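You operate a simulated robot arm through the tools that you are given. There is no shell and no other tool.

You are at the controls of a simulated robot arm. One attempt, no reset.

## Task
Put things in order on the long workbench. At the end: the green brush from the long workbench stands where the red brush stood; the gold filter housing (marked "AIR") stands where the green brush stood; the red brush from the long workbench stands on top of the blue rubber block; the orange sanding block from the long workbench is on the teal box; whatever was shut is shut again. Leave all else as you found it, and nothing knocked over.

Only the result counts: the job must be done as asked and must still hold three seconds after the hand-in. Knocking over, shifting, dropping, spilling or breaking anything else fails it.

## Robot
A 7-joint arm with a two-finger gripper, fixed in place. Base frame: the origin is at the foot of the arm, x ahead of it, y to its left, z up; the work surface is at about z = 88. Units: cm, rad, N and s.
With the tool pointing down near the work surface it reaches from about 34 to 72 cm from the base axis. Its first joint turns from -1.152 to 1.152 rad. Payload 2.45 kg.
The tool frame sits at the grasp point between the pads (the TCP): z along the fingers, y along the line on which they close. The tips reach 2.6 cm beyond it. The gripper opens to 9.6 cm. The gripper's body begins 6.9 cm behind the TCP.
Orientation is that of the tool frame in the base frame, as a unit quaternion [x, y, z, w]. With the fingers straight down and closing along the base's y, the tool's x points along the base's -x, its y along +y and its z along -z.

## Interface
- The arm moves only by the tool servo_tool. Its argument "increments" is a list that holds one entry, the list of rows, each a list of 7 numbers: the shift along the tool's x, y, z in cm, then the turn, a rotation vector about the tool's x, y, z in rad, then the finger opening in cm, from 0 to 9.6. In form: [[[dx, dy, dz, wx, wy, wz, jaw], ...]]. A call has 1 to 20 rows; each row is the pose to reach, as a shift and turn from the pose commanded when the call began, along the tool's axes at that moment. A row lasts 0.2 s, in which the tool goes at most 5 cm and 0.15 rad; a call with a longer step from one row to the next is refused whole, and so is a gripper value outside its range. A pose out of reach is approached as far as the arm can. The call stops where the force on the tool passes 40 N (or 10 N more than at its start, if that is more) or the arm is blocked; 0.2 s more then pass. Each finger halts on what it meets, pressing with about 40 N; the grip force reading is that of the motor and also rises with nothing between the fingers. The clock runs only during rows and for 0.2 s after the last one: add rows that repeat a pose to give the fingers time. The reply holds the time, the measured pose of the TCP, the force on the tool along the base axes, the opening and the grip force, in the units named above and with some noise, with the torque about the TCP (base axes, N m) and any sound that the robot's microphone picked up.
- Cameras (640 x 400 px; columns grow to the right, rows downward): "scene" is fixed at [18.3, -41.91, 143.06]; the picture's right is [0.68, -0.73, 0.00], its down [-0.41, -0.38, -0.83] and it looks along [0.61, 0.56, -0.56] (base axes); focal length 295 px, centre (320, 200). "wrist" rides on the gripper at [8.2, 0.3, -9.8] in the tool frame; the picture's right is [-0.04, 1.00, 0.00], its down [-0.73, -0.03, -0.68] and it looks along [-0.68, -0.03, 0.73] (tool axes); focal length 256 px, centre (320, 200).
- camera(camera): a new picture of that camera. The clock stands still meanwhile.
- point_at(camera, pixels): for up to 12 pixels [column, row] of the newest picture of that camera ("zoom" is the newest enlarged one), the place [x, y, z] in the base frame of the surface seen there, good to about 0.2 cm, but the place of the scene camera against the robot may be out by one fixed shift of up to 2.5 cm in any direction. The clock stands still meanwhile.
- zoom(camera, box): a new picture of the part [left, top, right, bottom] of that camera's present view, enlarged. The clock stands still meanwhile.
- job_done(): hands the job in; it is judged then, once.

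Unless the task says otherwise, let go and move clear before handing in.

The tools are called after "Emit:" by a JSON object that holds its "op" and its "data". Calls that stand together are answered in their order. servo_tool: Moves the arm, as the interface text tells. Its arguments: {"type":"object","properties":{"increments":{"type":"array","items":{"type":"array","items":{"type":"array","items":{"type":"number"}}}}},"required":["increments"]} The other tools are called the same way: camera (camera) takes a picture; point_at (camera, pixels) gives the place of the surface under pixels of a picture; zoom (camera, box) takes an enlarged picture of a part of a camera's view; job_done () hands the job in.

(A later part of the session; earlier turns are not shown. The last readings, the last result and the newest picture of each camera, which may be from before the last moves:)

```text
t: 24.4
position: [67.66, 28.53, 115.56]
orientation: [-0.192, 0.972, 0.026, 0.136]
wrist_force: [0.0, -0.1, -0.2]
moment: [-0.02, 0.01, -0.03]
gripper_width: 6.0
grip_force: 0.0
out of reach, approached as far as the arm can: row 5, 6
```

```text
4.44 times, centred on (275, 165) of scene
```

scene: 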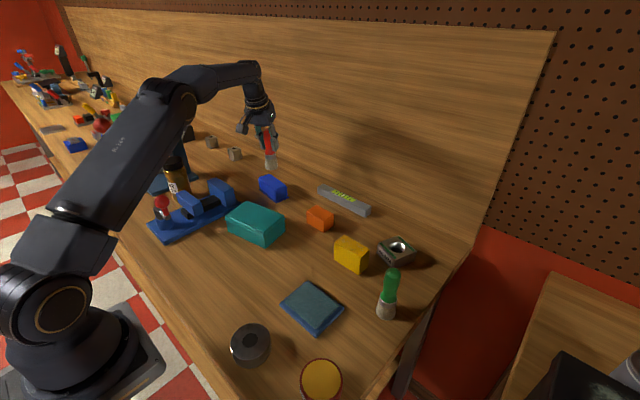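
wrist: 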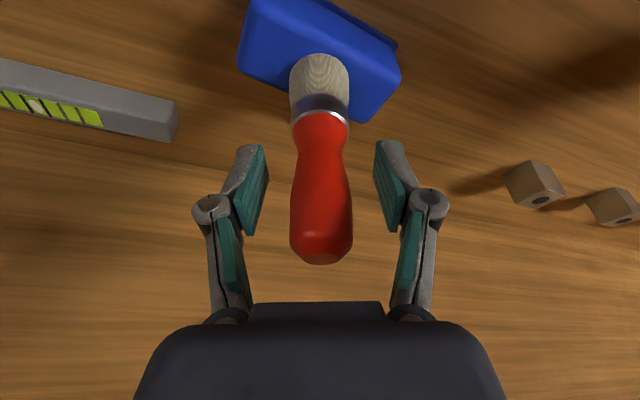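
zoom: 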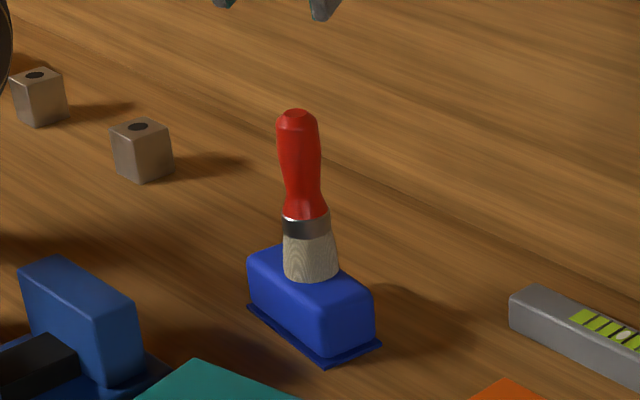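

The red brush stands squarely on the blue block. Now I'll swing back over the middle and undo the yaw, then untilt on the way to the green brush.

Emit:
{"op": "servo_tool", "data": {"increments": [[[2.99, -1.88, -1.045, 0.0134, 0, 0.0468, 6], [5.98, -3.77, -2.09, 0.0269, 0, 0.0937, 6], [8.96, -5.65, -3.135, 0.0403, 0, 0.1405, 6], [11.95, -7.53, -4.18, 0.0538, 0, 0.1874, 6], [14.94, -9.41, -5.225, 0.0672, 0, 0.2342, 6], [17.93, -11.3, -6.27, 0.0807, 0, 0.2811, 6], [20.91, -13.18, -7.315, 0.0941, 0, 0.3279, 6], [23.9, -15.06, -8.36, 0.1076, 0, 0.3748, 6], [23.9, -15.06, -8.36, 0.1076, 0, 0.3748, 6]]]}}

```text
t: 26.4
position: [67.84, 7.63, 126.84]
orientation: [0.0, 0.99, 0.0, 0.14]
wrist_force: [0.4, -0.4, -0.5]
moment: [0.03, 0.03, 0.02]
gripper_width: 6.01
grip_force: 0.0
out of reach, approached as far as the arm can: row 1, 2, 3, 4, 5, 6, 7, 8, 9
```

The arm ended at (67.8, 7.6, 126.8) rather than where I asked, perhaps stuck near full extension. I'll look before moving on.

Emit:
{"op": "camera", "data": {"camera": "scene"}}

Emit:
{"op": "camera", "data": {"camera": "wrist"}}

```text
taken
```

scene: 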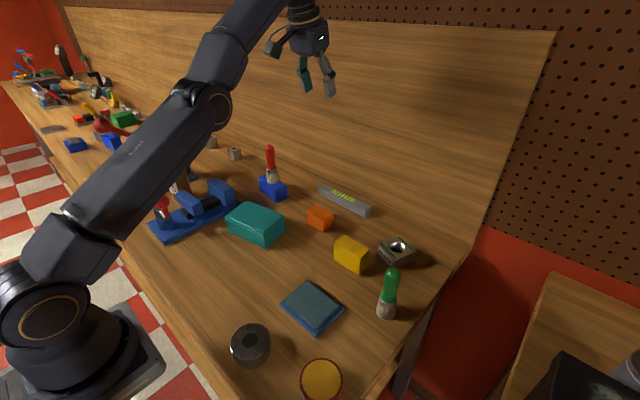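

```text
taken
```

wrist: 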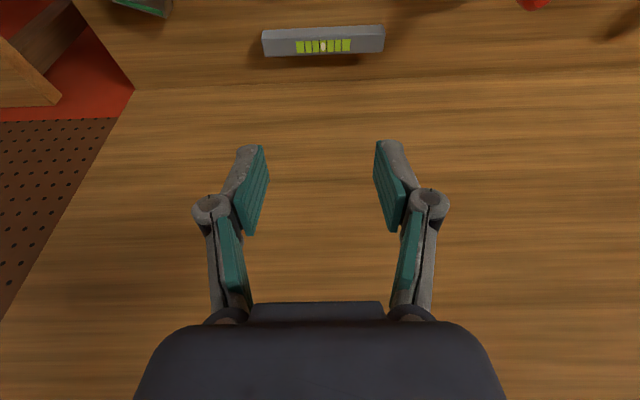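

Nothing was disturbed. I'll try moving inward and down in small steps to unfold out of the extended posture.

Emit:
{"op": "servo_tool", "data": {"increments": [[[2, -0.75, 1.75, 0, 0, 0, 6], [4.1, -1.5, 3.5, 0, 0, 0, 6], [6.2, -2.2, 5.2, 0, 0, 0, 6], [8.25, -3, 7, 0, 0, 0, 6], [8.25, -3, 7, 0, 0, 0, 6]]]}}

```text
t: 27.6
position: [70.42, 6.14, 123.17]
orientation: [0.001, 0.99, 0.0, 0.14]
wrist_force: [-0.2, 0.1, 0.0]
moment: [0.0, 0.0, -0.01]
gripper_width: 6.0
grip_force: 0.1
out of reach, approached as far as the arm can: row 1, 2, 3, 4, 5
```

The arm is near its straight-elbow limit and the solver needs more time to fold back, as in the earlier call where it recovered after several rows. I'll command a longer inward move with hold rows, all at a safe height.

Emit:
{"op": "servo_tool", "data": {"increments": [[[2.9, -2.3, -0.37, 0, 0.04, 0, 6], [5.8, -4.6, -0.74, 0, 0.08, 0, 6], [8.8, -6.9, -1.11, 0, 0.12, 0, 6], [11.7, -9.2, -1.48, 0, 0.16, 0, 6], [14.6, -11.5, -1.85, 0, 0.2, 0, 6], [17.6, -13.8, -2.22, 0, 0.24, 0, 6], [20.5, -16.14, -2.59, 0, 0.28, 0, 6], [20.5, -16.14, -2.59, 0, 0.28, 0, 6], [20.5, -16.14, -2.59, 0, 0.28, 0, 6], [20.5, -16.14, -2.59, 0, 0.28, 0, 6], [20.5, -16.14, -2.59, 0, 0.28, 0, 6], [20.5, -16.14, -2.59, 0, 0.28, 0, 6], [20.5, -16.14, -2.59, 0, 0.28, 0, 6]]]}}

Emit:
{"op": "camera", "data": {"camera": "scene"}}

```text
t: 30.4
position: [49.94, -10.22, 120.03]
orientation: [0.0, 1.0, 0.0, 0.0]
wrist_force: [-0.2, 0.2, 0.3]
moment: [0.0, 0.0, 0.0]
gripper_width: 5.99
grip_force: 0.0
out of reach, approached as far as the arm can: row 1, 2, 3, 4
```

```text
taken
```

scene: 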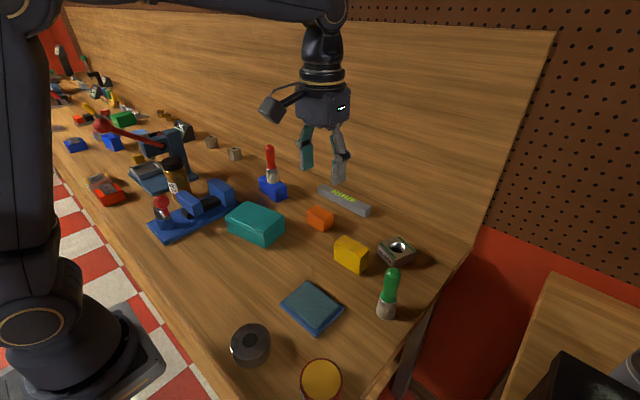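

Recovered at (49.9, -10.2, 120) pointing straight down. Now I'll move above the green brush at (54.6, -23.9).

Emit:
{"op": "servo_tool", "data": {"increments": [[[-1.2, -3.4, 2, 0, 0, 0, 6], [-2.4, -6.8, 4, 0, 0, 0, 6], [-3.6, -10.2, 6, 0, 0, 0, 6], [-4.66, -13.66, 8, 0, 0, 0, 6], [-4.66, -13.66, 8, 0, 0, 0, 6]]]}}

Emit:
{"op": "camera", "data": {"camera": "wrist"}}

Emit:
{"op": "camera", "data": {"camera": "scene"}}

```text
t: 31.6
position: [54.64, -23.86, 111.95]
orientation: [0.001, 1.0, 0.0, 0.0]
wrist_force: [-0.8, -0.5, 0.1]
moment: [0.01, 0.0, 0.03]
gripper_width: 6.0
grip_force: 0.0
```

```text
taken
```

wrist: 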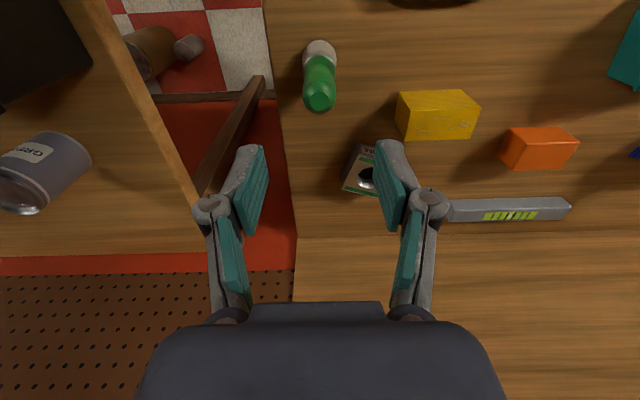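

```text
taken
```

scene: 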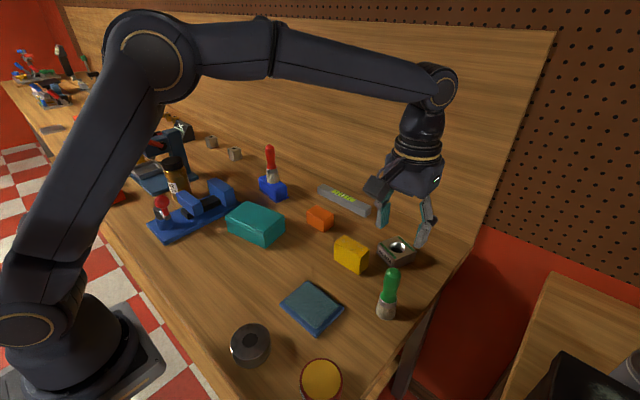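

The green brush is lined up at wrist column 320. I'll descend to z≈97 with fingers open around the handle.

Emit:
{"op": "servo_tool", "data": {"increments": [[[0, 0, 4, 0, 0, 0, 6], [0, 0, 8, 0, 0, 0, 6], [0, 0, 11, 0, 0, 0, 6], [0, 0, 13.5, 0, 0, 0, 6], [0, 0, 15, 0, 0, 0, 6], [0, 0, 15, 0, 0, 0, 6]]]}}

Emit:
{"op": "camera", "data": {"camera": "wrist"}}

Emit:
{"op": "zoom", "data": {"camera": "scene", "box": [340, 200, 450, 330]}}

```text
t: 33.0
position: [54.76, -23.8, 96.94]
orientation: [0.0, 1.0, -0.001, 0.0]
wrist_force: [-0.3, 0.0, -0.2]
moment: [-0.02, 0.0, 0.01]
gripper_width: 6.02
grip_force: 0.0
```

```text
taken
```

wrist: 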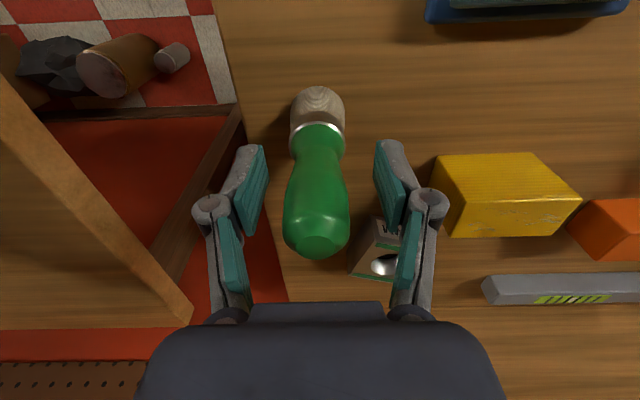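

```text
3.08 times, centred on (395, 265) of scene
```

zoom: 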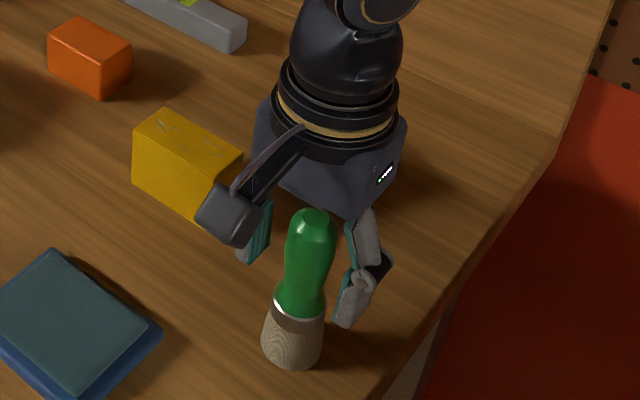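

The brush sits between the fingers. I'll re-measure its position from this close view, then grip it.

Emit:
{"op": "point_at", "data": {"camera": "wrist", "pixels": [[318, 98], [318, 115], [318, 160], [317, 200], [316, 235], [295, 110], [340, 110]]}}

Emit:
{"op": "servo_tool", "data": {"increments": [[[0, 0, 0, 0, 0, 0, 4.5], [0, 0, 0, 0, 0, 0, 3.2], [0, 0, 0, 0, 0, 0, 2.2], [0, 0, 0, 0, 0, 0, 1.2], [0, 0, 0, 0, 0, 0, 0.5], [0, 0, 0, 0, 0, 0, 0.5]]]}}

Emit:
{"op": "camera", "data": {"camera": "wrist"}}

```text
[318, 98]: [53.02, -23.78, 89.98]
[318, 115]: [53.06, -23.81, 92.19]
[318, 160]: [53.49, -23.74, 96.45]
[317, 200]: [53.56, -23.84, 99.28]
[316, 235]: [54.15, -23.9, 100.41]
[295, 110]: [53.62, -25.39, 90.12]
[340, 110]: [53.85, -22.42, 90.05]
```

```text
t: 34.4
position: [54.79, -23.77, 97.02]
orientation: [0.0, 1.0, 0.0, 0.0]
wrist_force: [-0.6, -0.8, 0.0]
moment: [0.01, -0.01, 0.03]
gripper_width: 2.85
grip_force: 40.3
```

```text
taken
```

wrist: 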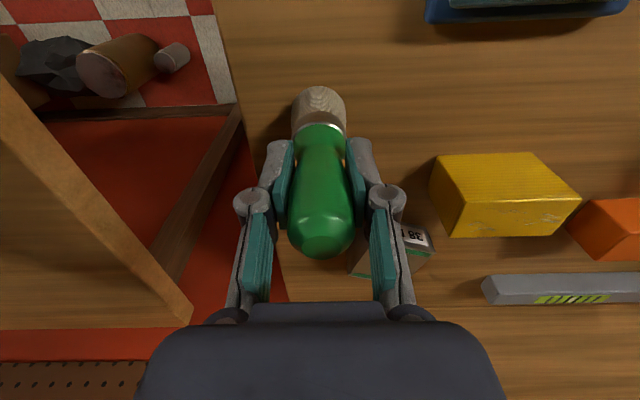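

Green brush gripped (2.85 cm, 40 N). I'll lift 14 cm and carry it over the red brush's old spot at (46.12, 1.17).

Emit:
{"op": "servo_tool", "data": {"increments": [[[0, 0, -1, 0, 0, 0, 0.5], [0, 0, -4, 0, 0, 0, 0.5], [0, 0, -8, 0, 0, 0, 0.5], [0, 0, -11, 0, 0, 0, 0.5], [0, 0, -14, 0, 0, 0, 0.5], [1.2, 3.5, -14, 0, 0, 0, 0.5], [2.4, 7, -14, 0, 0, 0, 0.5], [3.6, 10.5, -14, 0, 0, 0, 0.5], [4.8, 14, -14, 0, 0, 0, 0.5], [6, 17.5, -14, 0, 0, 0, 0.5], [7.2, 21, -14, 0, 0, 0, 0.5], [8.2, 24, -14, 0, 0, 0, 0.5], [8.6, 25, -14, 0, 0, 0, 0.5], [8.6, 25, -14, 0, 0, 0, 0.5]]]}}

Emit:
{"op": "camera", "data": {"camera": "wrist"}}

Emit:
{"op": "camera", "data": {"camera": "scene"}}

```text
t: 37.4
position: [46.22, 1.23, 110.99]
orientation: [-0.001, 1.0, -0.001, -0.001]
wrist_force: [0.0, 0.5, -0.6]
moment: [0.01, 0.0, 0.01]
gripper_width: 2.84
grip_force: 40.4
```

```text
taken
```

wrist: 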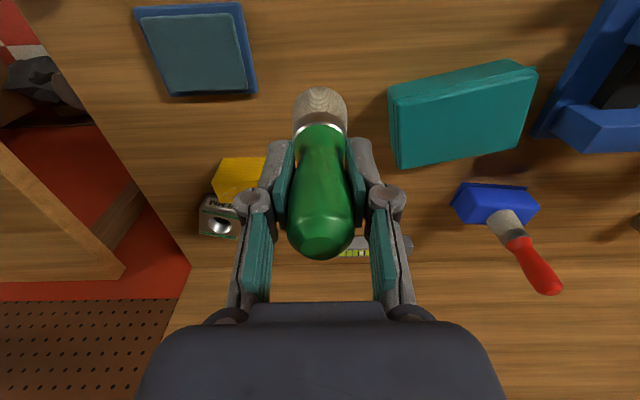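

```text
taken
```

scene: 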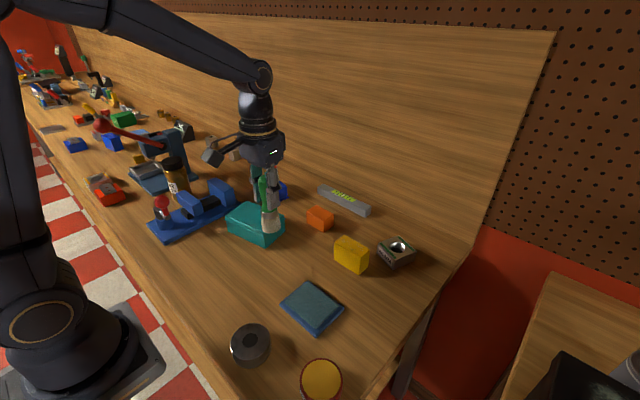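

At (46.22, 1.23), brush hanging upright. I'll lower to just above the table at z≈97.15, then creep to contact.

Emit:
{"op": "servo_tool", "data": {"increments": [[[0, 0, 4, 0, 0, 0, 0.5], [0, 0, 8, 0, 0, 0, 0.5], [0, 0, 11, 0, 0, 0, 0.5], [0, 0, 13, 0, 0, 0, 0.5], [0, 0, 13.85, 0, 0, 0, 0.5], [0, 0, 13.85, 0, 0, 0, 0.5]]]}}

Emit:
{"op": "servo_tool", "data": {"increments": [[[0, 0, 0.05, 0, 0, 0, 0.5], [0, 0, 0.1, 0, 0, 0, 0.5], [0, 0, 0.1, 0, 0, 0, 0.5]]]}}

```text
t: 38.8
position: [46.16, 1.24, 97.1]
orientation: [-0.001, 1.0, 0.0, 0.0]
wrist_force: [0.7, -0.1, -0.5]
moment: [0.01, 0.0, 0.02]
gripper_width: 2.85
grip_force: 40.0
```

```text
t: 39.6
position: [46.21, 1.13, 96.97]
orientation: [0.0, 1.0, 0.0, 0.0]
wrist_force: [0.6, -0.3, -0.8]
moment: [-0.02, -0.01, 0.01]
gripper_width: 2.87
grip_force: 40.0
```

No contact force yet at z≈96.97; I'll creep another millimetre.

Emit:
{"op": "servo_tool", "data": {"increments": [[[0, 0, 0.05, 0, 0, 0, 0.5], [0, 0, 0.1, 0, 0, 0, 0.5], [0, 0, 0.1, 0, 0, 0, 0.5]]]}}

```text
t: 40.4
position: [46.16, 1.24, 96.9]
orientation: [0.0, 1.0, 0.0, 0.0]
wrist_force: [0.2, -0.6, -0.4]
moment: [0.03, -0.01, 0.0]
gripper_width: 2.87
grip_force: 40.0
```

Emit:
{"op": "servo_tool", "data": {"increments": [[[0, 0, 0.05, 0, 0, 0, 0.5], [0, 0, 0.1, 0, 0, 0, 0.5], [0, 0, 0.1, 0, 0, 0, 0.5]]]}}

Emit:
{"op": "zoom", "data": {"camera": "scene", "box": [240, 215, 310, 295]}}

```text
t: 41.2
position: [46.16, 1.3, 96.82]
orientation: [0.0, 1.0, 0.0, 0.0]
wrist_force: [-1.6, 0.0, 7.5]
moment: [0.04, 0.13, -0.03]
gripper_width: 2.86
grip_force: 39.8
```

```text
5.00 times, centred on (275, 255) of scene
```

zoom: 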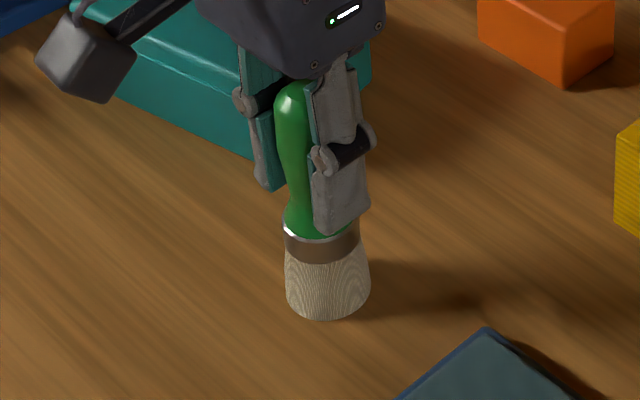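

Contact at +7.5 N. I'll back off half a millimetre, open the fingers, and rise clear.

Emit:
{"op": "servo_tool", "data": {"increments": [[[0, 0, -0.05, 0, 0, 0, 0.5], [0, 0, -0.05, 0, 0, 0, 0.5], [0, 0, -0.05, 0, 0, 0, 3.2], [0, 0, -0.05, 0, 0, 0, 3.8], [0, 0, -0.05, 0, 0, 0, 4.6], [0, 0, -0.05, 0, 0, 0, 5.6], [0, 0, -0.05, 0, 0, 0, 6.0], [0, 0, -0.05, 0, 0, 0, 6.0]]]}}

Emit:
{"op": "camera", "data": {"camera": "wrist"}}

Emit:
{"op": "point_at", "data": {"camera": "wrist", "pixels": [[318, 98], [318, 115], [318, 160], [317, 200], [316, 235], [295, 110], [340, 110]]}}

```text
t: 43.0
position: [46.21, 1.15, 96.76]
orientation: [0.0, 1.0, 0.0, 0.001]
wrist_force: [0.0, 0.0, 0.5]
moment: [0.0, -0.01, 0.02]
gripper_width: 6.0
grip_force: 0.1
```

```text
taken
```

wrist: 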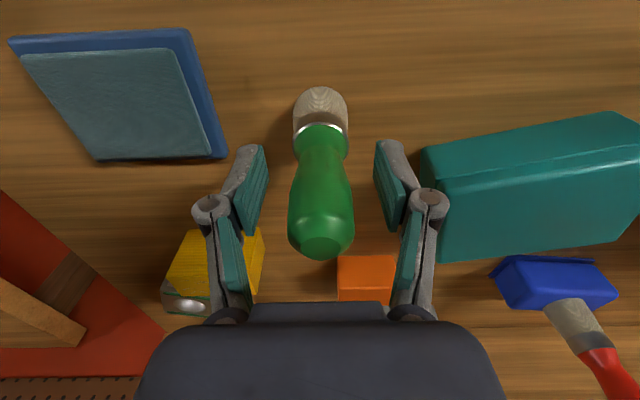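

```text
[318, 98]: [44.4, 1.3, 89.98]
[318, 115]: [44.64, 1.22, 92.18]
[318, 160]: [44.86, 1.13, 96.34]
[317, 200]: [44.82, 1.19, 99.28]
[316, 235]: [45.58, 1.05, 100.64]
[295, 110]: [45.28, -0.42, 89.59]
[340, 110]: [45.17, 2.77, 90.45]
```

The green brush stands at ≈(46.05, 1.2), matching the red brush's old spot. I'll rise and move toward the housing for a closer look at its surroundings.

Emit:
{"op": "servo_tool", "data": {"increments": [[[0, 0, -3, 0, 0, 0, 6], [0, 0, -7, 0, 0, 0, 6], [0, 0, -11, 0, 0, 0, 6], [0, 0, -15, 0, 0, 0, 6], [0, 0, -19, 0, 0, 0, 6], [0, 4, -22, 0, 0, 0, 6], [0, 8.5, -23, 0, 0, 0, 6], [1, 13, -23, 0, 0, 0, 6], [2, 17.5, -23, 0, 0, 0, 6], [3, 22, -23, 0, 0, 0, 6], [4, 26.5, -23, 0, 0, 0, 6], [5, 31, -23, 0, 0, 0, 6], [6, 35.5, -23, 0, 0, 0, 6], [7, 38.8, -23, 0, 0, 0, 6], [8, 40.8, -23, 0, 0, 0, 6], [8, 40.8, -23, 0, 0, 0, 6]]]}}

Emit:
{"op": "camera", "data": {"camera": "wrist"}}

Emit:
{"op": "camera", "data": {"camera": "scene"}}

```text
t: 46.4
position: [38.07, 42.04, 119.78]
orientation: [0.0, 1.0, 0.0, 0.0]
wrist_force: [-0.5, 0.4, -0.5]
moment: [-0.01, -0.01, -0.03]
gripper_width: 6.01
grip_force: 0.1
```

```text
taken
```

wrist: 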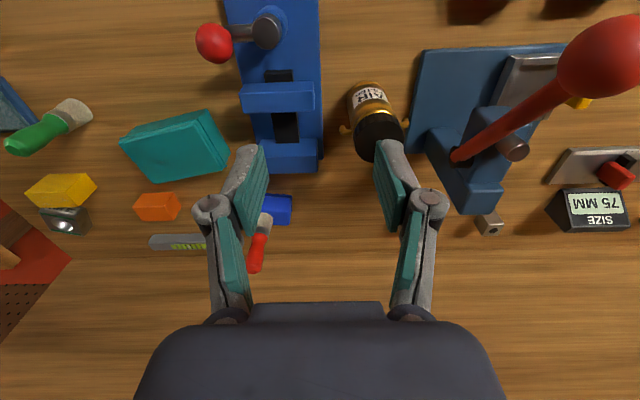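

```text
taken
```

scene: 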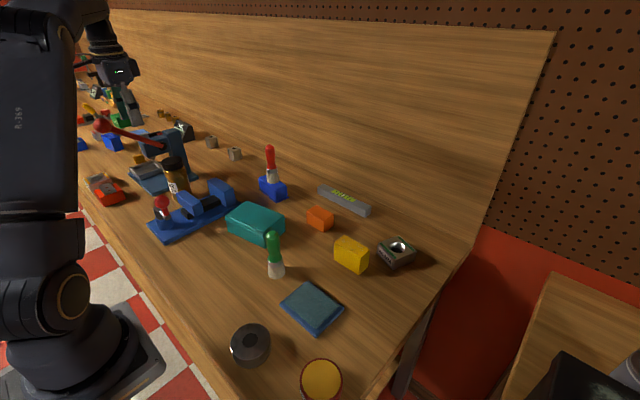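

The housing at wrist (373,118) shows a brass port on each side (345,127 and 405,125). I'll zoom and measure it and the press.

Emit:
{"op": "zoom", "data": {"camera": "wrist", "box": [320, 60, 480, 180]}}

Emit:
{"op": "point_at", "data": {"camera": "wrist", "pixels": [[380, 140], [358, 140], [402, 130], [380, 158], [370, 118], [345, 128], [404, 125], [351, 110], [390, 100], [352, 95], [386, 92], [368, 105]]}}

Emit:
{"op": "point_at", "data": {"camera": "wrist", "pixels": [[415, 130], [425, 55], [420, 95], [450, 150], [460, 180], [480, 205], [480, 115], [505, 148], [520, 100], [600, 50], [290, 95], [290, 155]]}}

```text
3.33 times, centred on (400, 120) of wrist
```

zoom: 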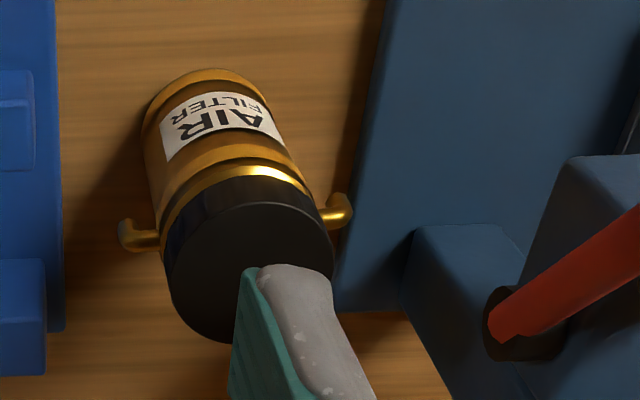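

```text
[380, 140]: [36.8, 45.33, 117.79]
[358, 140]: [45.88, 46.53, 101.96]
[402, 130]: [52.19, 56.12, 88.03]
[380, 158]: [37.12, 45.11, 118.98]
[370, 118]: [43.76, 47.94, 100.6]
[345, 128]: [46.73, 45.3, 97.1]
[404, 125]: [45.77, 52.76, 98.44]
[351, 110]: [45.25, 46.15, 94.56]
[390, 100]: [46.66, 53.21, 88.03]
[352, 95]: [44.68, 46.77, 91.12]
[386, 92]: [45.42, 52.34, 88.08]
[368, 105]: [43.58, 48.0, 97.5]
```

```text
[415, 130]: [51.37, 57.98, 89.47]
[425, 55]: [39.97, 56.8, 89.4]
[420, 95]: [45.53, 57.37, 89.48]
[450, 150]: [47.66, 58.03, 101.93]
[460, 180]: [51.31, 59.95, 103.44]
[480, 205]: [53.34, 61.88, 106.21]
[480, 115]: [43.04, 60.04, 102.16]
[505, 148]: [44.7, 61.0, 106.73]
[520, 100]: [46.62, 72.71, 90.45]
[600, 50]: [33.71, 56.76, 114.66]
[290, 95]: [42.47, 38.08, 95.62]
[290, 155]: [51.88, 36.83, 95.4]
```

Ports lie along ±y at z≈98, so I'll close along x: housing centre (46.2, 49.05). I'll move over it at z≈121 and yaw the tool 90° so the camera side faces away from the press.

Emit:
{"op": "servo_tool", "data": {"increments": [[[-0.8, 0.7, -1, 0, 0, -0.143, 7], [-1.6, 1.4, -1, 0, 0, -0.286, 8], [-2.4, 2.1, -1, 0, 0, -0.428, 9.6], [-3.2, 2.8, -1, 0, 0, -0.571, 9.6], [-4, 3.5, -1, 0, 0, -0.714, 9.6], [-4.8, 4.2, -1, 0, 0, -0.857, 9.6], [-5.6, 4.9, -1, 0, 0, -1.0, 9.6], [-6.4, 5.6, -1, 0, 0, -1.142, 9.6], [-7.2, 6.3, -1, 0, 0, -1.285, 9.6], [-7.8, 6.7, -1, 0, 0, -1.428, 9.6], [-8.13, 7.01, -1, 0, 0, -1.571, 9.6], [-8.13, 7.01, -1, 0, 0, -1.571, 9.6]]]}}

Emit:
{"op": "camera", "data": {"camera": "wrist"}}

Emit:
{"op": "camera", "data": {"camera": "scene"}}

```text
t: 49.0
position: [43.56, 45.44, 118.68]
orientation: [0.708, -0.706, 0.0, 0.0]
wrist_force: [0.0, 0.8, -0.1]
moment: [0.04, 0.02, -0.02]
gripper_width: 9.58
grip_force: 0.0
out of reach, approached as far as the arm can: row 5, 6, 7, 8, 9, 10, 11, 12
```

```text
taken
```

wrist: 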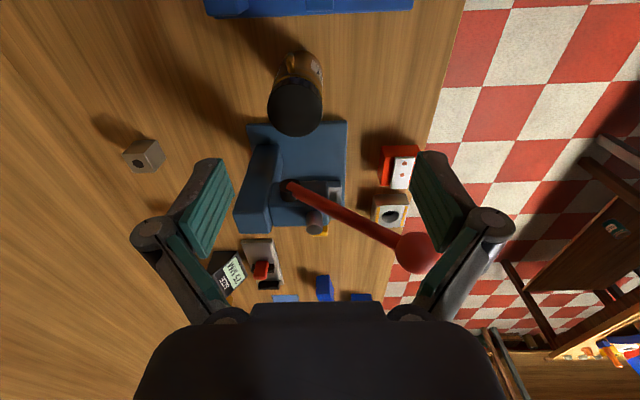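

```text
taken
```

scene: 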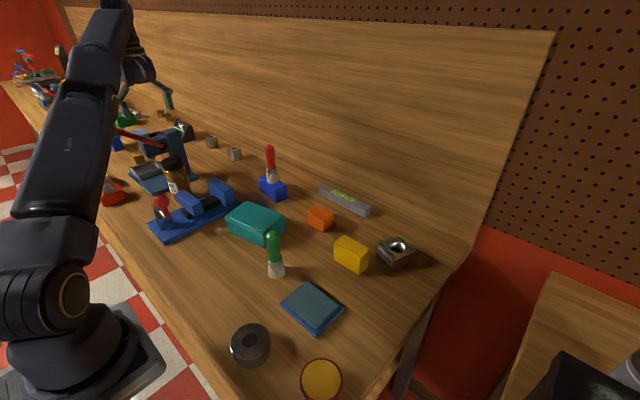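

At z≈121 the housing spot is beyond reach (the reach shrinks with height); at ≤110 it's inside. I'll first lower here to z≈108, then slide out over the housing.

Emit:
{"op": "servo_tool", "data": {"increments": [[[0.3, 0.3, 2.5, 0, 0, 0, 9.6], [0.3, 0.3, 5, 0, 0, 0, 9.6], [0.3, 0.3, 7.5, 0, 0, 0, 9.6], [0.3, 0.3, 10.5, 0, 0, 0, 9.6], [0.3, 0.3, 11.2, 0, 0, 0, 9.6], [0.3, 0.3, 11.2, 0, 0, 0, 9.6], [0.3, 0.3, 11.2, 0, 0, 0, 9.6]]]}}

Emit:
{"op": "camera", "data": {"camera": "wrist"}}

Emit:
{"op": "zoom", "data": {"camera": "scene", "box": [60, 60, 260, 240]}}

```text
t: 50.6
position: [43.5, 45.2, 107.47]
orientation: [0.707, -0.707, 0.001, 0.0]
wrist_force: [0.0, -1.2, -0.4]
moment: [0.01, 0.02, 0.01]
gripper_width: 9.58
grip_force: 0.1
```

```text
taken
```

wrist: 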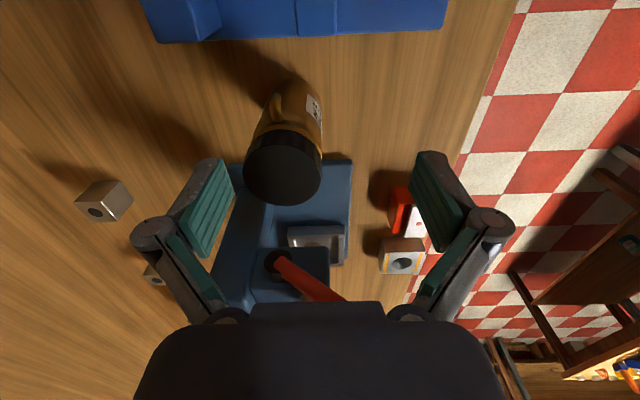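

```text
2.22 times, centred on (160, 150) of scene
```

zoom: 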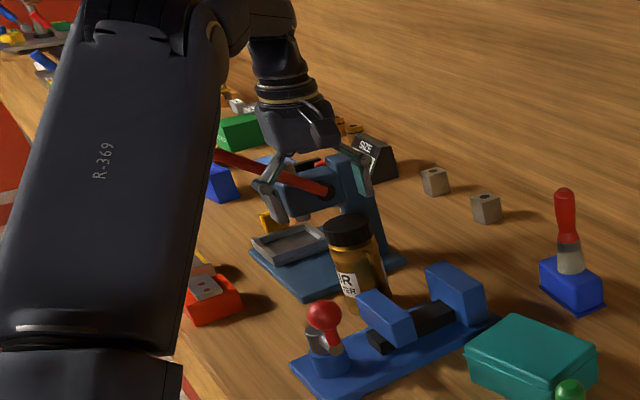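

Clear of the lever and press. I'll slide out so the TCP is over the housing centre at z≈107 and check with the wrist view.

Emit:
{"op": "servo_tool", "data": {"increments": [[[-1.3, -0.9, 0.3, 0, 0, 0, 9.6], [-2.6, -1.8, 0.6, 0, 0, 0, 9.6], [-3.85, -2.7, 0.6, 0, 0, 0, 9.6], [-3.85, -2.7, 0.6, 0, 0, 0, 9.6]]]}}

Emit:
{"op": "camera", "data": {"camera": "wrist"}}

Emit:
{"op": "zoom", "data": {"camera": "scene", "box": [60, 60, 260, 240]}}

```text
t: 51.6
position: [46.02, 48.95, 106.75]
orientation: [0.707, -0.707, 0.0, 0.001]
wrist_force: [-0.6, 0.0, -0.5]
moment: [0.04, 0.02, -0.02]
gripper_width: 9.61
grip_force: 0.0
```

```text
taken
```

wrist: 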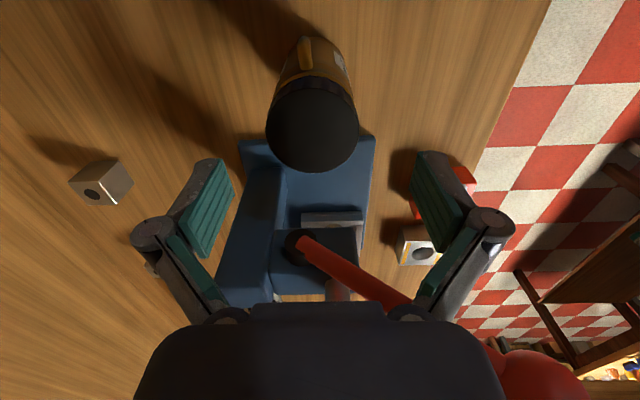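

```text
2.22 times, centred on (160, 150) of scene
```

zoom: 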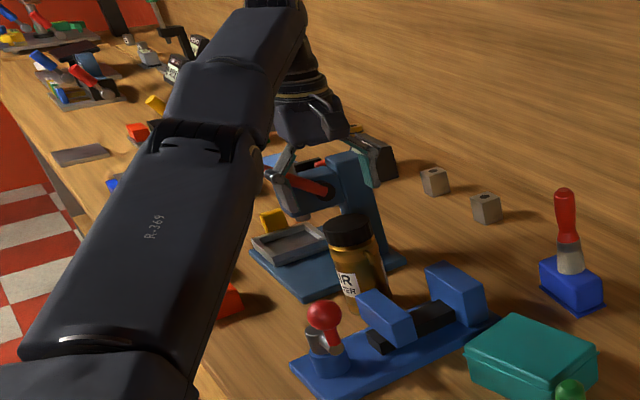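

The lid is visible at wrist (313,125) nearly centred. I'll measure its edges again for accurate alignment.

Emit:
{"op": "point_at", "data": {"camera": "wrist", "pixels": [[270, 130], [355, 130], [313, 168], [313, 130], [313, 100], [300, 165], [325, 165], [300, 70], [330, 70], [305, 50]]}}

Emit:
{"op": "zoom", "data": {"camera": "wrist", "box": [240, 20, 400, 180]}}

```text
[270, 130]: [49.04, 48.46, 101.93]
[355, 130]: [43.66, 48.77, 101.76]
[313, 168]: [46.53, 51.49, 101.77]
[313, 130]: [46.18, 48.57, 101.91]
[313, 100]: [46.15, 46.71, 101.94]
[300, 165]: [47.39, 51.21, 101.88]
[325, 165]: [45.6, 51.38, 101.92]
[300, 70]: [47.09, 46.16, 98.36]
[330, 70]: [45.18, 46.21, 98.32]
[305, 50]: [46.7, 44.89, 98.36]
```

```text
2.50 times, centred on (320, 100) of wrist
```

zoom: 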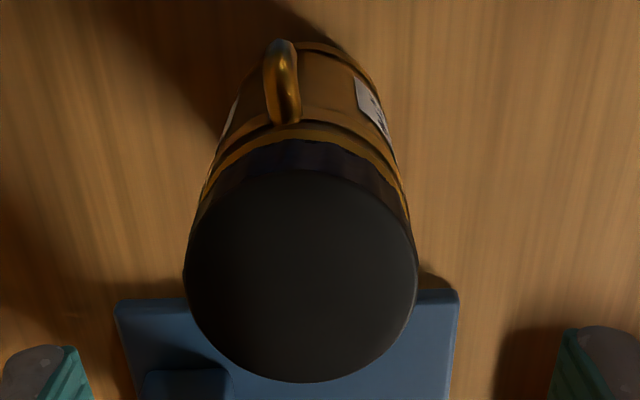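

Lid centre ≈ (46.27, 48.9), radius 2.95. I'll descend to TCP z≈96.2 (gripper body stays ~1 cm above the lid) with the jaw fully open.

Emit:
{"op": "servo_tool", "data": {"increments": [[[0, -0.2, 2.5, 0, 0, 0, 9.6], [0, -0.2, 5, 0, 0, 0, 9.6], [0, -0.2, 7.5, 0, 0, 0, 9.6], [0, -0.2, 9.5, 0, 0, 0, 9.6], [0, -0.2, 10.55, 0, 0, 0, 9.6], [0, -0.2, 10.55, 0, 0, 0, 9.6]]]}}

Emit:
{"op": "camera", "data": {"camera": "wrist"}}

Emit:
{"op": "zoom", "data": {"camera": "scene", "box": [100, 90, 240, 230]}}

```text
t: 53.0
position: [46.26, 49.1, 96.26]
orientation: [0.707, -0.707, 0.0, 0.0]
wrist_force: [-0.6, 0.0, 0.8]
moment: [0.02, 0.03, -0.01]
gripper_width: 9.59
grip_force: 0.1
```

```text
taken
```

wrist: 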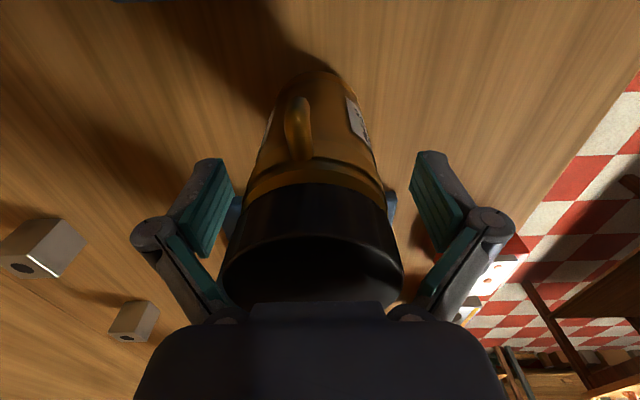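

```text
2.86 times, centred on (170, 160) of scene
```

zoom: 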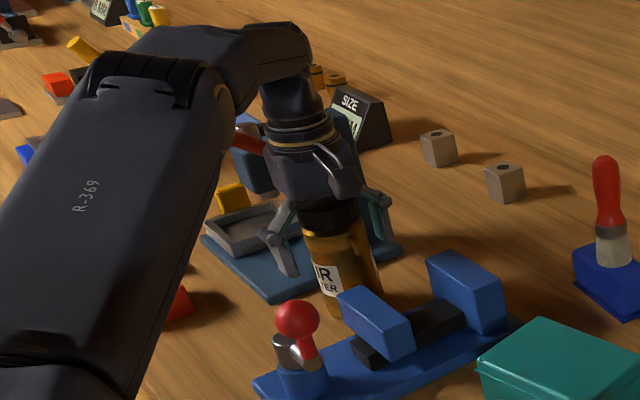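

The housing is between the pads with clearance all round. I'll close the jaw on it gently.

Emit:
{"op": "servo_tool", "data": {"increments": [[[0, 0, 0, 0, 0, 0, 8.6], [0, 0, 0, 0, 0, 0, 7.6], [0, 0, 0, 0, 0, 0, 6.6], [0, 0, 0, 0, 0, 0, 6.0], [0, 0, 0, 0, 0, 0, 5.4], [0, 0, 0, 0, 0, 0, 4.5], [0, 0, 0, 0, 0, 0, 3.5], [0, 0, 0, 0, 0, 0, 3.5]]]}}

Emit:
{"op": "camera", "data": {"camera": "wrist"}}

```text
t: 54.8
position: [46.23, 49.15, 96.52]
orientation: [0.708, -0.706, -0.001, -0.003]
wrist_force: [0.4, -2.3, 30.5]
moment: [-0.1, 0.07, -0.1]
gripper_width: 7.02
grip_force: 39.7
```

```text
taken
```

wrist: 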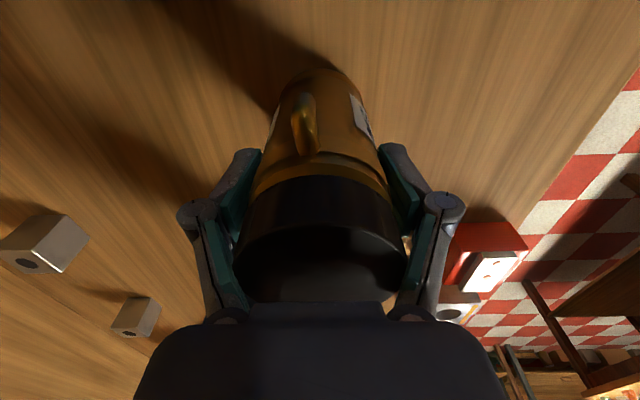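

The reading shows +30 N upward and width stuck at 7.0: the finger linkages are pinching the lid's rim because I'm too deep. I'll open again and raise to z≈99.

Emit:
{"op": "servo_tool", "data": {"increments": [[[0, 0, 0, 0, 0, 0, 7.4], [0, 0, 0, 0, 0, 0, 8.2], [0, 0, 0, 0, 0, 0, 9.0], [0, 0, 0, 0, 0, 0, 9.6], [0, 0, 0, 0, 0, 0, 9.6]]]}}

Emit:
{"op": "camera", "data": {"camera": "wrist"}}

```text
t: 56.0
position: [46.27, 49.04, 96.22]
orientation: [0.708, -0.706, -0.001, 0.002]
wrist_force: [0.8, 1.1, -0.2]
moment: [0.01, 0.0, 0.01]
gripper_width: 9.61
grip_force: 0.0
```

```text
taken
```

wrist: 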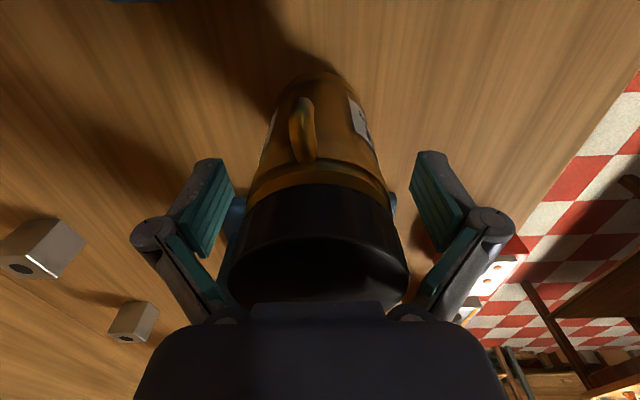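

The housing is still upright and now centred. I'll raise 2.9 cm to z≈99.1 and close again, watching the force.

Emit:
{"op": "servo_tool", "data": {"increments": [[[0, 0, -1.5, 0, 0, 0, 9.6], [0, 0, -2.9, 0, 0, 0, 9.6], [0, 0, -2.9, 0, 0, 0, 9.6], [0, 0, -2.9, 0, 0, 0, 8.6], [0, 0, -2.9, 0, 0, 0, 7.6], [0, 0, -2.9, 0, 0, 0, 6.6], [0, 0, -2.9, 0, 0, 0, 6.2], [0, 0, -2.9, 0, 0, 0, 5.8], [0, 0, -2.9, 0, 0, 0, 5.4], [0, 0, -2.9, 0, 0, 0, 5.0], [0, 0, -2.9, 0, 0, 0, 5.0]]]}}

Emit:
{"op": "camera", "data": {"camera": "wrist"}}

Emit:
{"op": "zoom", "data": {"camera": "scene", "box": [130, 110, 230, 210]}}

```text
t: 58.4
position: [46.32, 49.15, 99.18]
orientation: [0.707, -0.707, 0.0, 0.001]
wrist_force: [1.6, 0.8, 1.4]
moment: [-0.03, -0.01, -0.01]
gripper_width: 6.03
grip_force: 40.2
```

```text
taken
```

wrist: 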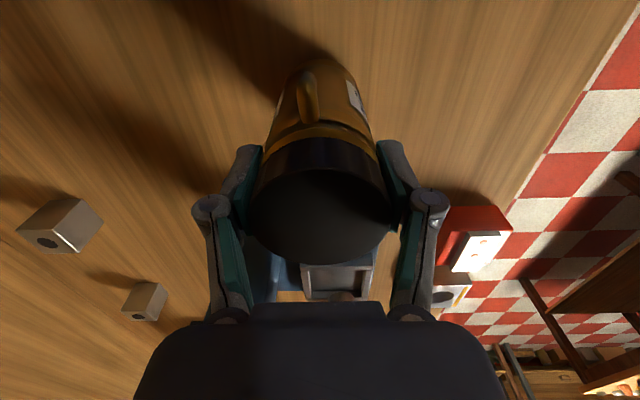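

```text
4.00 times, centred on (180, 160) of scene
```

zoom: 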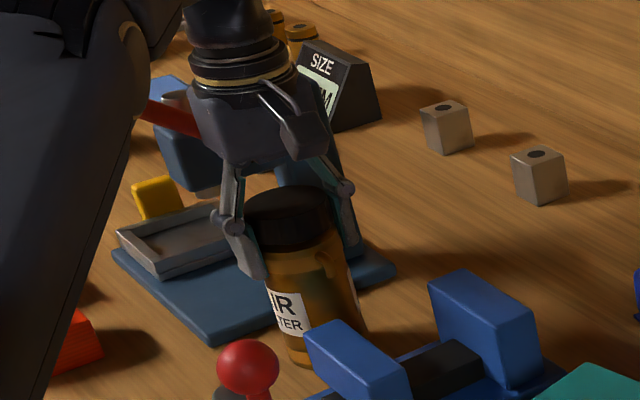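

Gripped properly at width 6.03 with little vertical force. I'll lift 1.5 cm as a test and read the weight.

Emit:
{"op": "servo_tool", "data": {"increments": [[[0, 0, -0.5, 0, 0, 0, 5.0], [0, 0, -1.0, 0, 0, 0, 5.0], [0, 0, -1.5, 0, 0, 0, 5.0], [0, 0, -1.5, 0, 0, 0, 5.0]]]}}

Emit:
{"op": "zoom", "data": {"camera": "scene", "box": [130, 110, 230, 210]}}

Emit:
{"op": "camera", "data": {"camera": "wrist"}}

```text
t: 59.4
position: [46.32, 49.06, 100.78]
orientation: [0.708, -0.706, 0.0, -0.001]
wrist_force: [-0.2, -1.5, 2.1]
moment: [-0.01, 0.0, 0.0]
gripper_width: 6.04
grip_force: 15.0
```

```text
4.00 times, centred on (180, 160) of scene
```

zoom: 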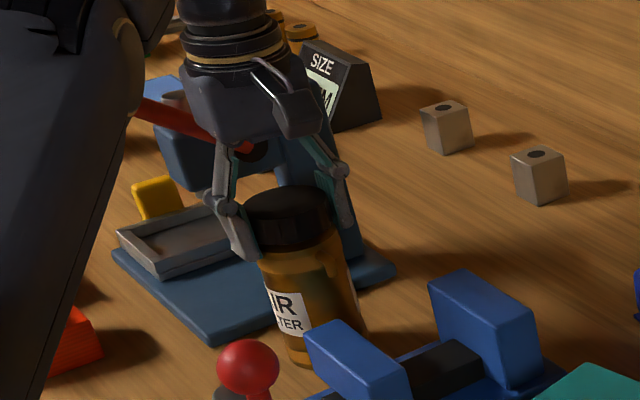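

```text
taken
```

wrist: 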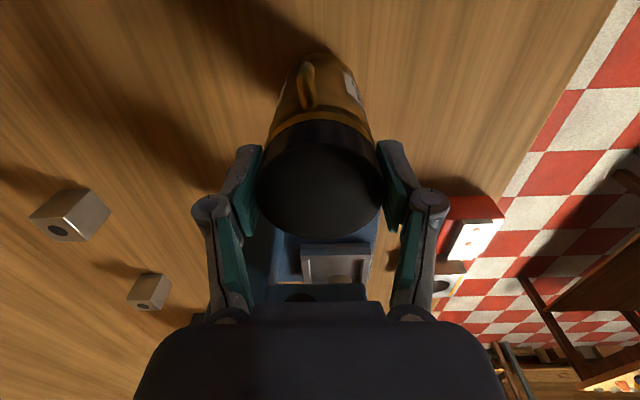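

The fingers slid up the lid and the grip force fell to 15 N – the jaw command of 5.0 was too near the actual width to hold full force. I'll open, lower to z≈98.5 and re-close with a command near 0 for the full 40 N.

Emit:
{"op": "servo_tool", "data": {"increments": [[[0, 0, 0, 0, 0, 0, 6.6], [0, 0, 0, 0, 0, 0, 7.6], [0, 0, 0, 0, 0, 0, 8.6], [0, 0, 0, 0, 0, 0, 8.6]]]}}

Emit:
{"op": "camera", "data": {"camera": "wrist"}}

Emit:
{"op": "point_at", "data": {"camera": "wrist", "pixels": [[265, 190], [375, 190], [318, 230], [318, 190], [318, 150], [310, 100], [318, 120], [340, 120]]}}

```text
t: 60.4
position: [46.33, 49.11, 100.69]
orientation: [0.708, -0.707, 0.0, 0.0]
wrist_force: [-0.1, 0.6, 0.7]
moment: [0.03, -0.01, 0.0]
gripper_width: 8.58
grip_force: 0.0
```

```text
taken
```

wrist: 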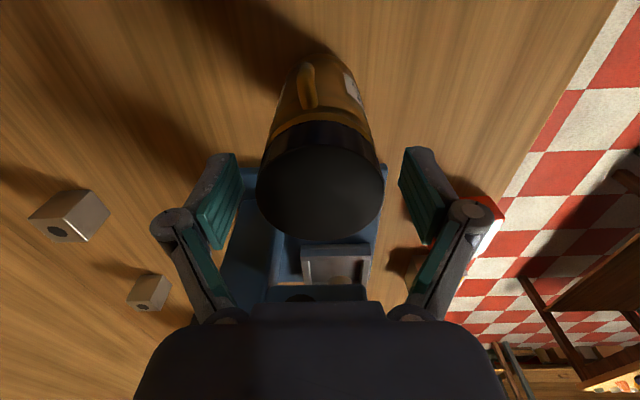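

```text
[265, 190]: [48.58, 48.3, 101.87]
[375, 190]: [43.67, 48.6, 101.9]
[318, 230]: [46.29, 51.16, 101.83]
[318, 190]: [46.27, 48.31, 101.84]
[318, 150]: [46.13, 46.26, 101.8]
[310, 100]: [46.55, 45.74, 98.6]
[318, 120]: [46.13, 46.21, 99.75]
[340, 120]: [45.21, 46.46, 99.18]
```

The housing hasn't moved (lid top 101.85, centre ≈46.2, 48.9). Lowering to z≈98.5 and gripping at full force.

Emit:
{"op": "servo_tool", "data": {"increments": [[[0, 0, 1.2, 0, 0, 0, 8.6], [0, 0, 2.2, 0, 0, 0, 8.6], [0, 0, 2.2, 0, 0, 0, 7.4], [0, 0, 2.2, 0, 0, 0, 6.6], [0, 0, 2.2, 0, 0, 0, 6.0], [0, 0, 2.2, 0, 0, 0, 4.5], [0, 0, 2.2, 0, 0, 0, 2.5], [0, 0, 2.2, 0, 0, 0, 0.5], [0, 0, 2.2, 0, 0, 0, 0], [0, 0, 2.2, 0, 0, 0, 0]]]}}

Emit:
{"op": "camera", "data": {"camera": "wrist"}}

```text
t: 62.6
position: [46.25, 49.07, 98.7]
orientation: [0.707, -0.707, 0.0, 0.0]
wrist_force: [-0.7, -0.3, 0.7]
moment: [-0.06, 0.1, -0.04]
gripper_width: 6.01
grip_force: 40.0
```

```text
taken
```

wrist: 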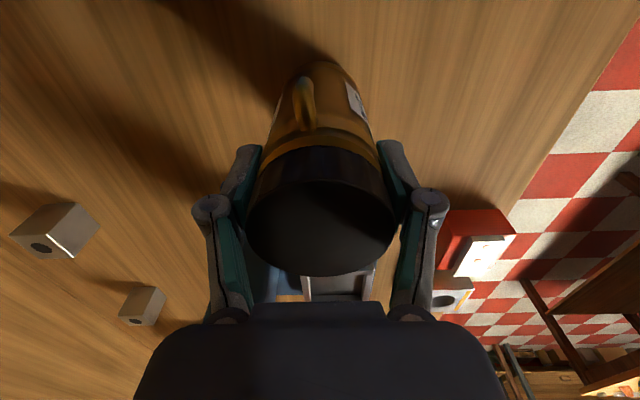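

Gripped at 6.01 with a steady 40 N. I'll lift slowly by 1 cm and check the load.

Emit:
{"op": "servo_tool", "data": {"increments": [[[0, 0, -0.25, 0, 0, 0, 0], [0, 0, -0.5, 0, 0, 0, 0], [0, 0, -0.75, 0, 0, 0, 0], [0, 0, -1.0, 0, 0, 0, 0], [0, 0, -1.0, 0, 0, 0, 0]]]}}

Emit:
{"op": "camera", "data": {"camera": "wrist"}}

Emit:
{"op": "zoom", "data": {"camera": "scene", "box": [130, 110, 230, 210]}}

```text
t: 63.8
position: [46.34, 49.14, 99.53]
orientation: [0.708, -0.706, 0.0, 0.0]
wrist_force: [0.0, 0.4, -3.5]
moment: [-0.02, -0.01, 0.0]
gripper_width: 5.99
grip_force: 39.8
```

```text
taken
```

wrist: 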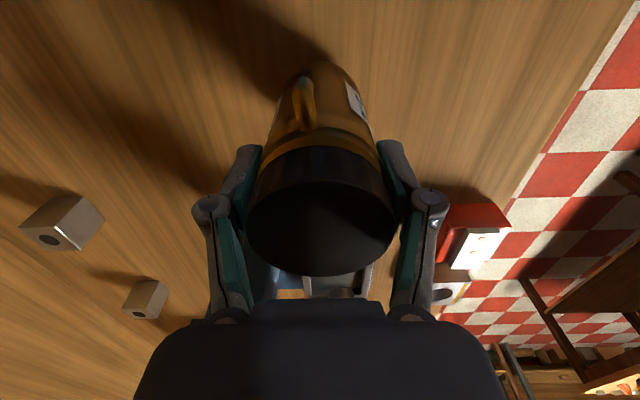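

```text
4.00 times, centred on (180, 160) of scene
```

zoom: 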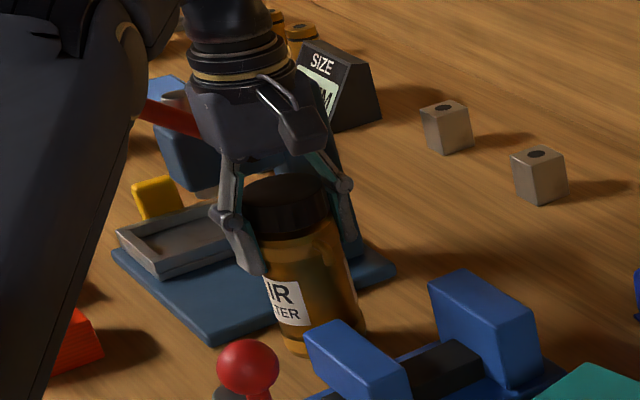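

The housing now rises with the gripper (≈3.5 N load). I'll lift it to z≈108.8, still within reach here.

Emit:
{"op": "servo_tool", "data": {"increments": [[[0, 0, -1.5, 0, 0, 0, 0], [0, 0, -3.5, 0, 0, 0, 0], [0, 0, -5.5, 0, 0, 0, 0], [0, 0, -7.5, 0, 0, 0, 0], [0, 0, -9.2, 0, 0, 0, 0], [0, 0, -9.2, 0, 0, 0, 0]]]}}

Emit:
{"op": "camera", "data": {"camera": "wrist"}}

Emit:
{"op": "zoom", "data": {"camera": "scene", "box": [90, 70, 250, 220]}}

```text
t: 65.2
position: [46.15, 48.45, 108.67]
orientation: [0.708, -0.706, 0.0, 0.0]
wrist_force: [0.1, -0.1, -4.7]
moment: [-0.02, -0.02, 0.02]
gripper_width: 6.01
grip_force: 40.0
out of reach, approached as far as the arm can: row 4, 5, 6
```

```text
taken
```

wrist: 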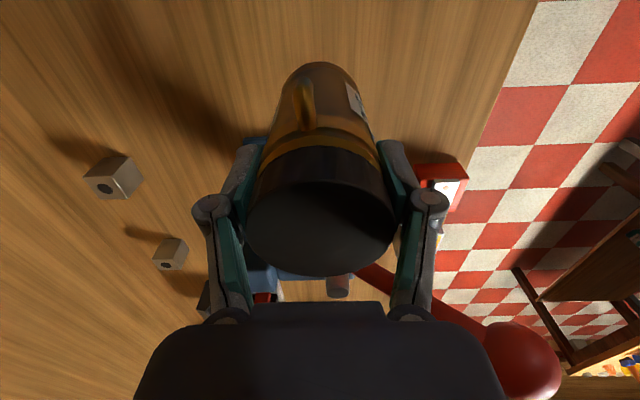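

```text
2.67 times, centred on (170, 145) of scene
```

zoom: 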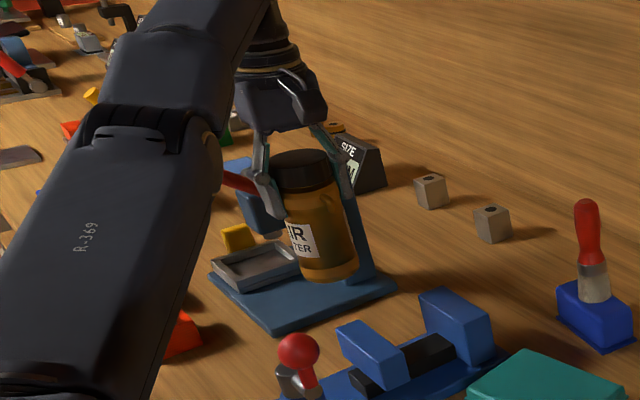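

The housing hangs upright at z≈108.7, right at the reach limit. I'll move it inward (-y) slowly over the vise jaws (top ≈95.6; housing bottom ≈98) while rising.

Emit:
{"op": "servo_tool", "data": {"increments": [[[1.5, 0, 0, 0, 0, 0, 0], [3, 0, 0, 0, 0, 0, 0], [4.5, 0, -0.3, 0, 0, 0, 0], [6, 0, -0.6, 0, 0, 0, 0], [7.5, 0, -1, 0, 0, 0, 0], [9, 0, -1.6, 0, 0, 0, 0], [10.5, 0, -2.3, 0, 0, 0, 0], [12, 0, -3, 0, 0, 0, 0], [14, 0, -4, 0, 0, 0, 0], [14, 0, -4, 0, 0, 0, 0], [14, 0, -4, 0, 0, 0, 0], [14, 0, -4, 0, 0, 0, 0]]]}}

Emit:
{"op": "camera", "data": {"camera": "wrist"}}

Emit:
{"op": "camera", "data": {"camera": "scene"}}

```text
t: 67.8
position: [46.03, 34.38, 112.61]
orientation: [0.708, -0.706, 0.0, 0.0]
wrist_force: [-0.6, 0.4, -4.6]
moment: [-0.01, 0.03, -0.01]
gripper_width: 6.02
grip_force: 40.2
```

```text
taken
```

wrist: 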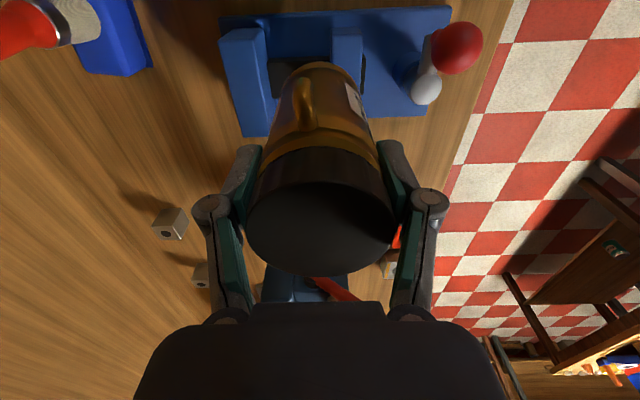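

```text
taken
```

scene: 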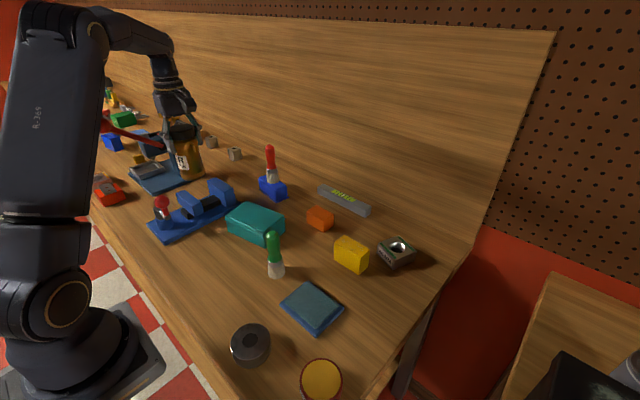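

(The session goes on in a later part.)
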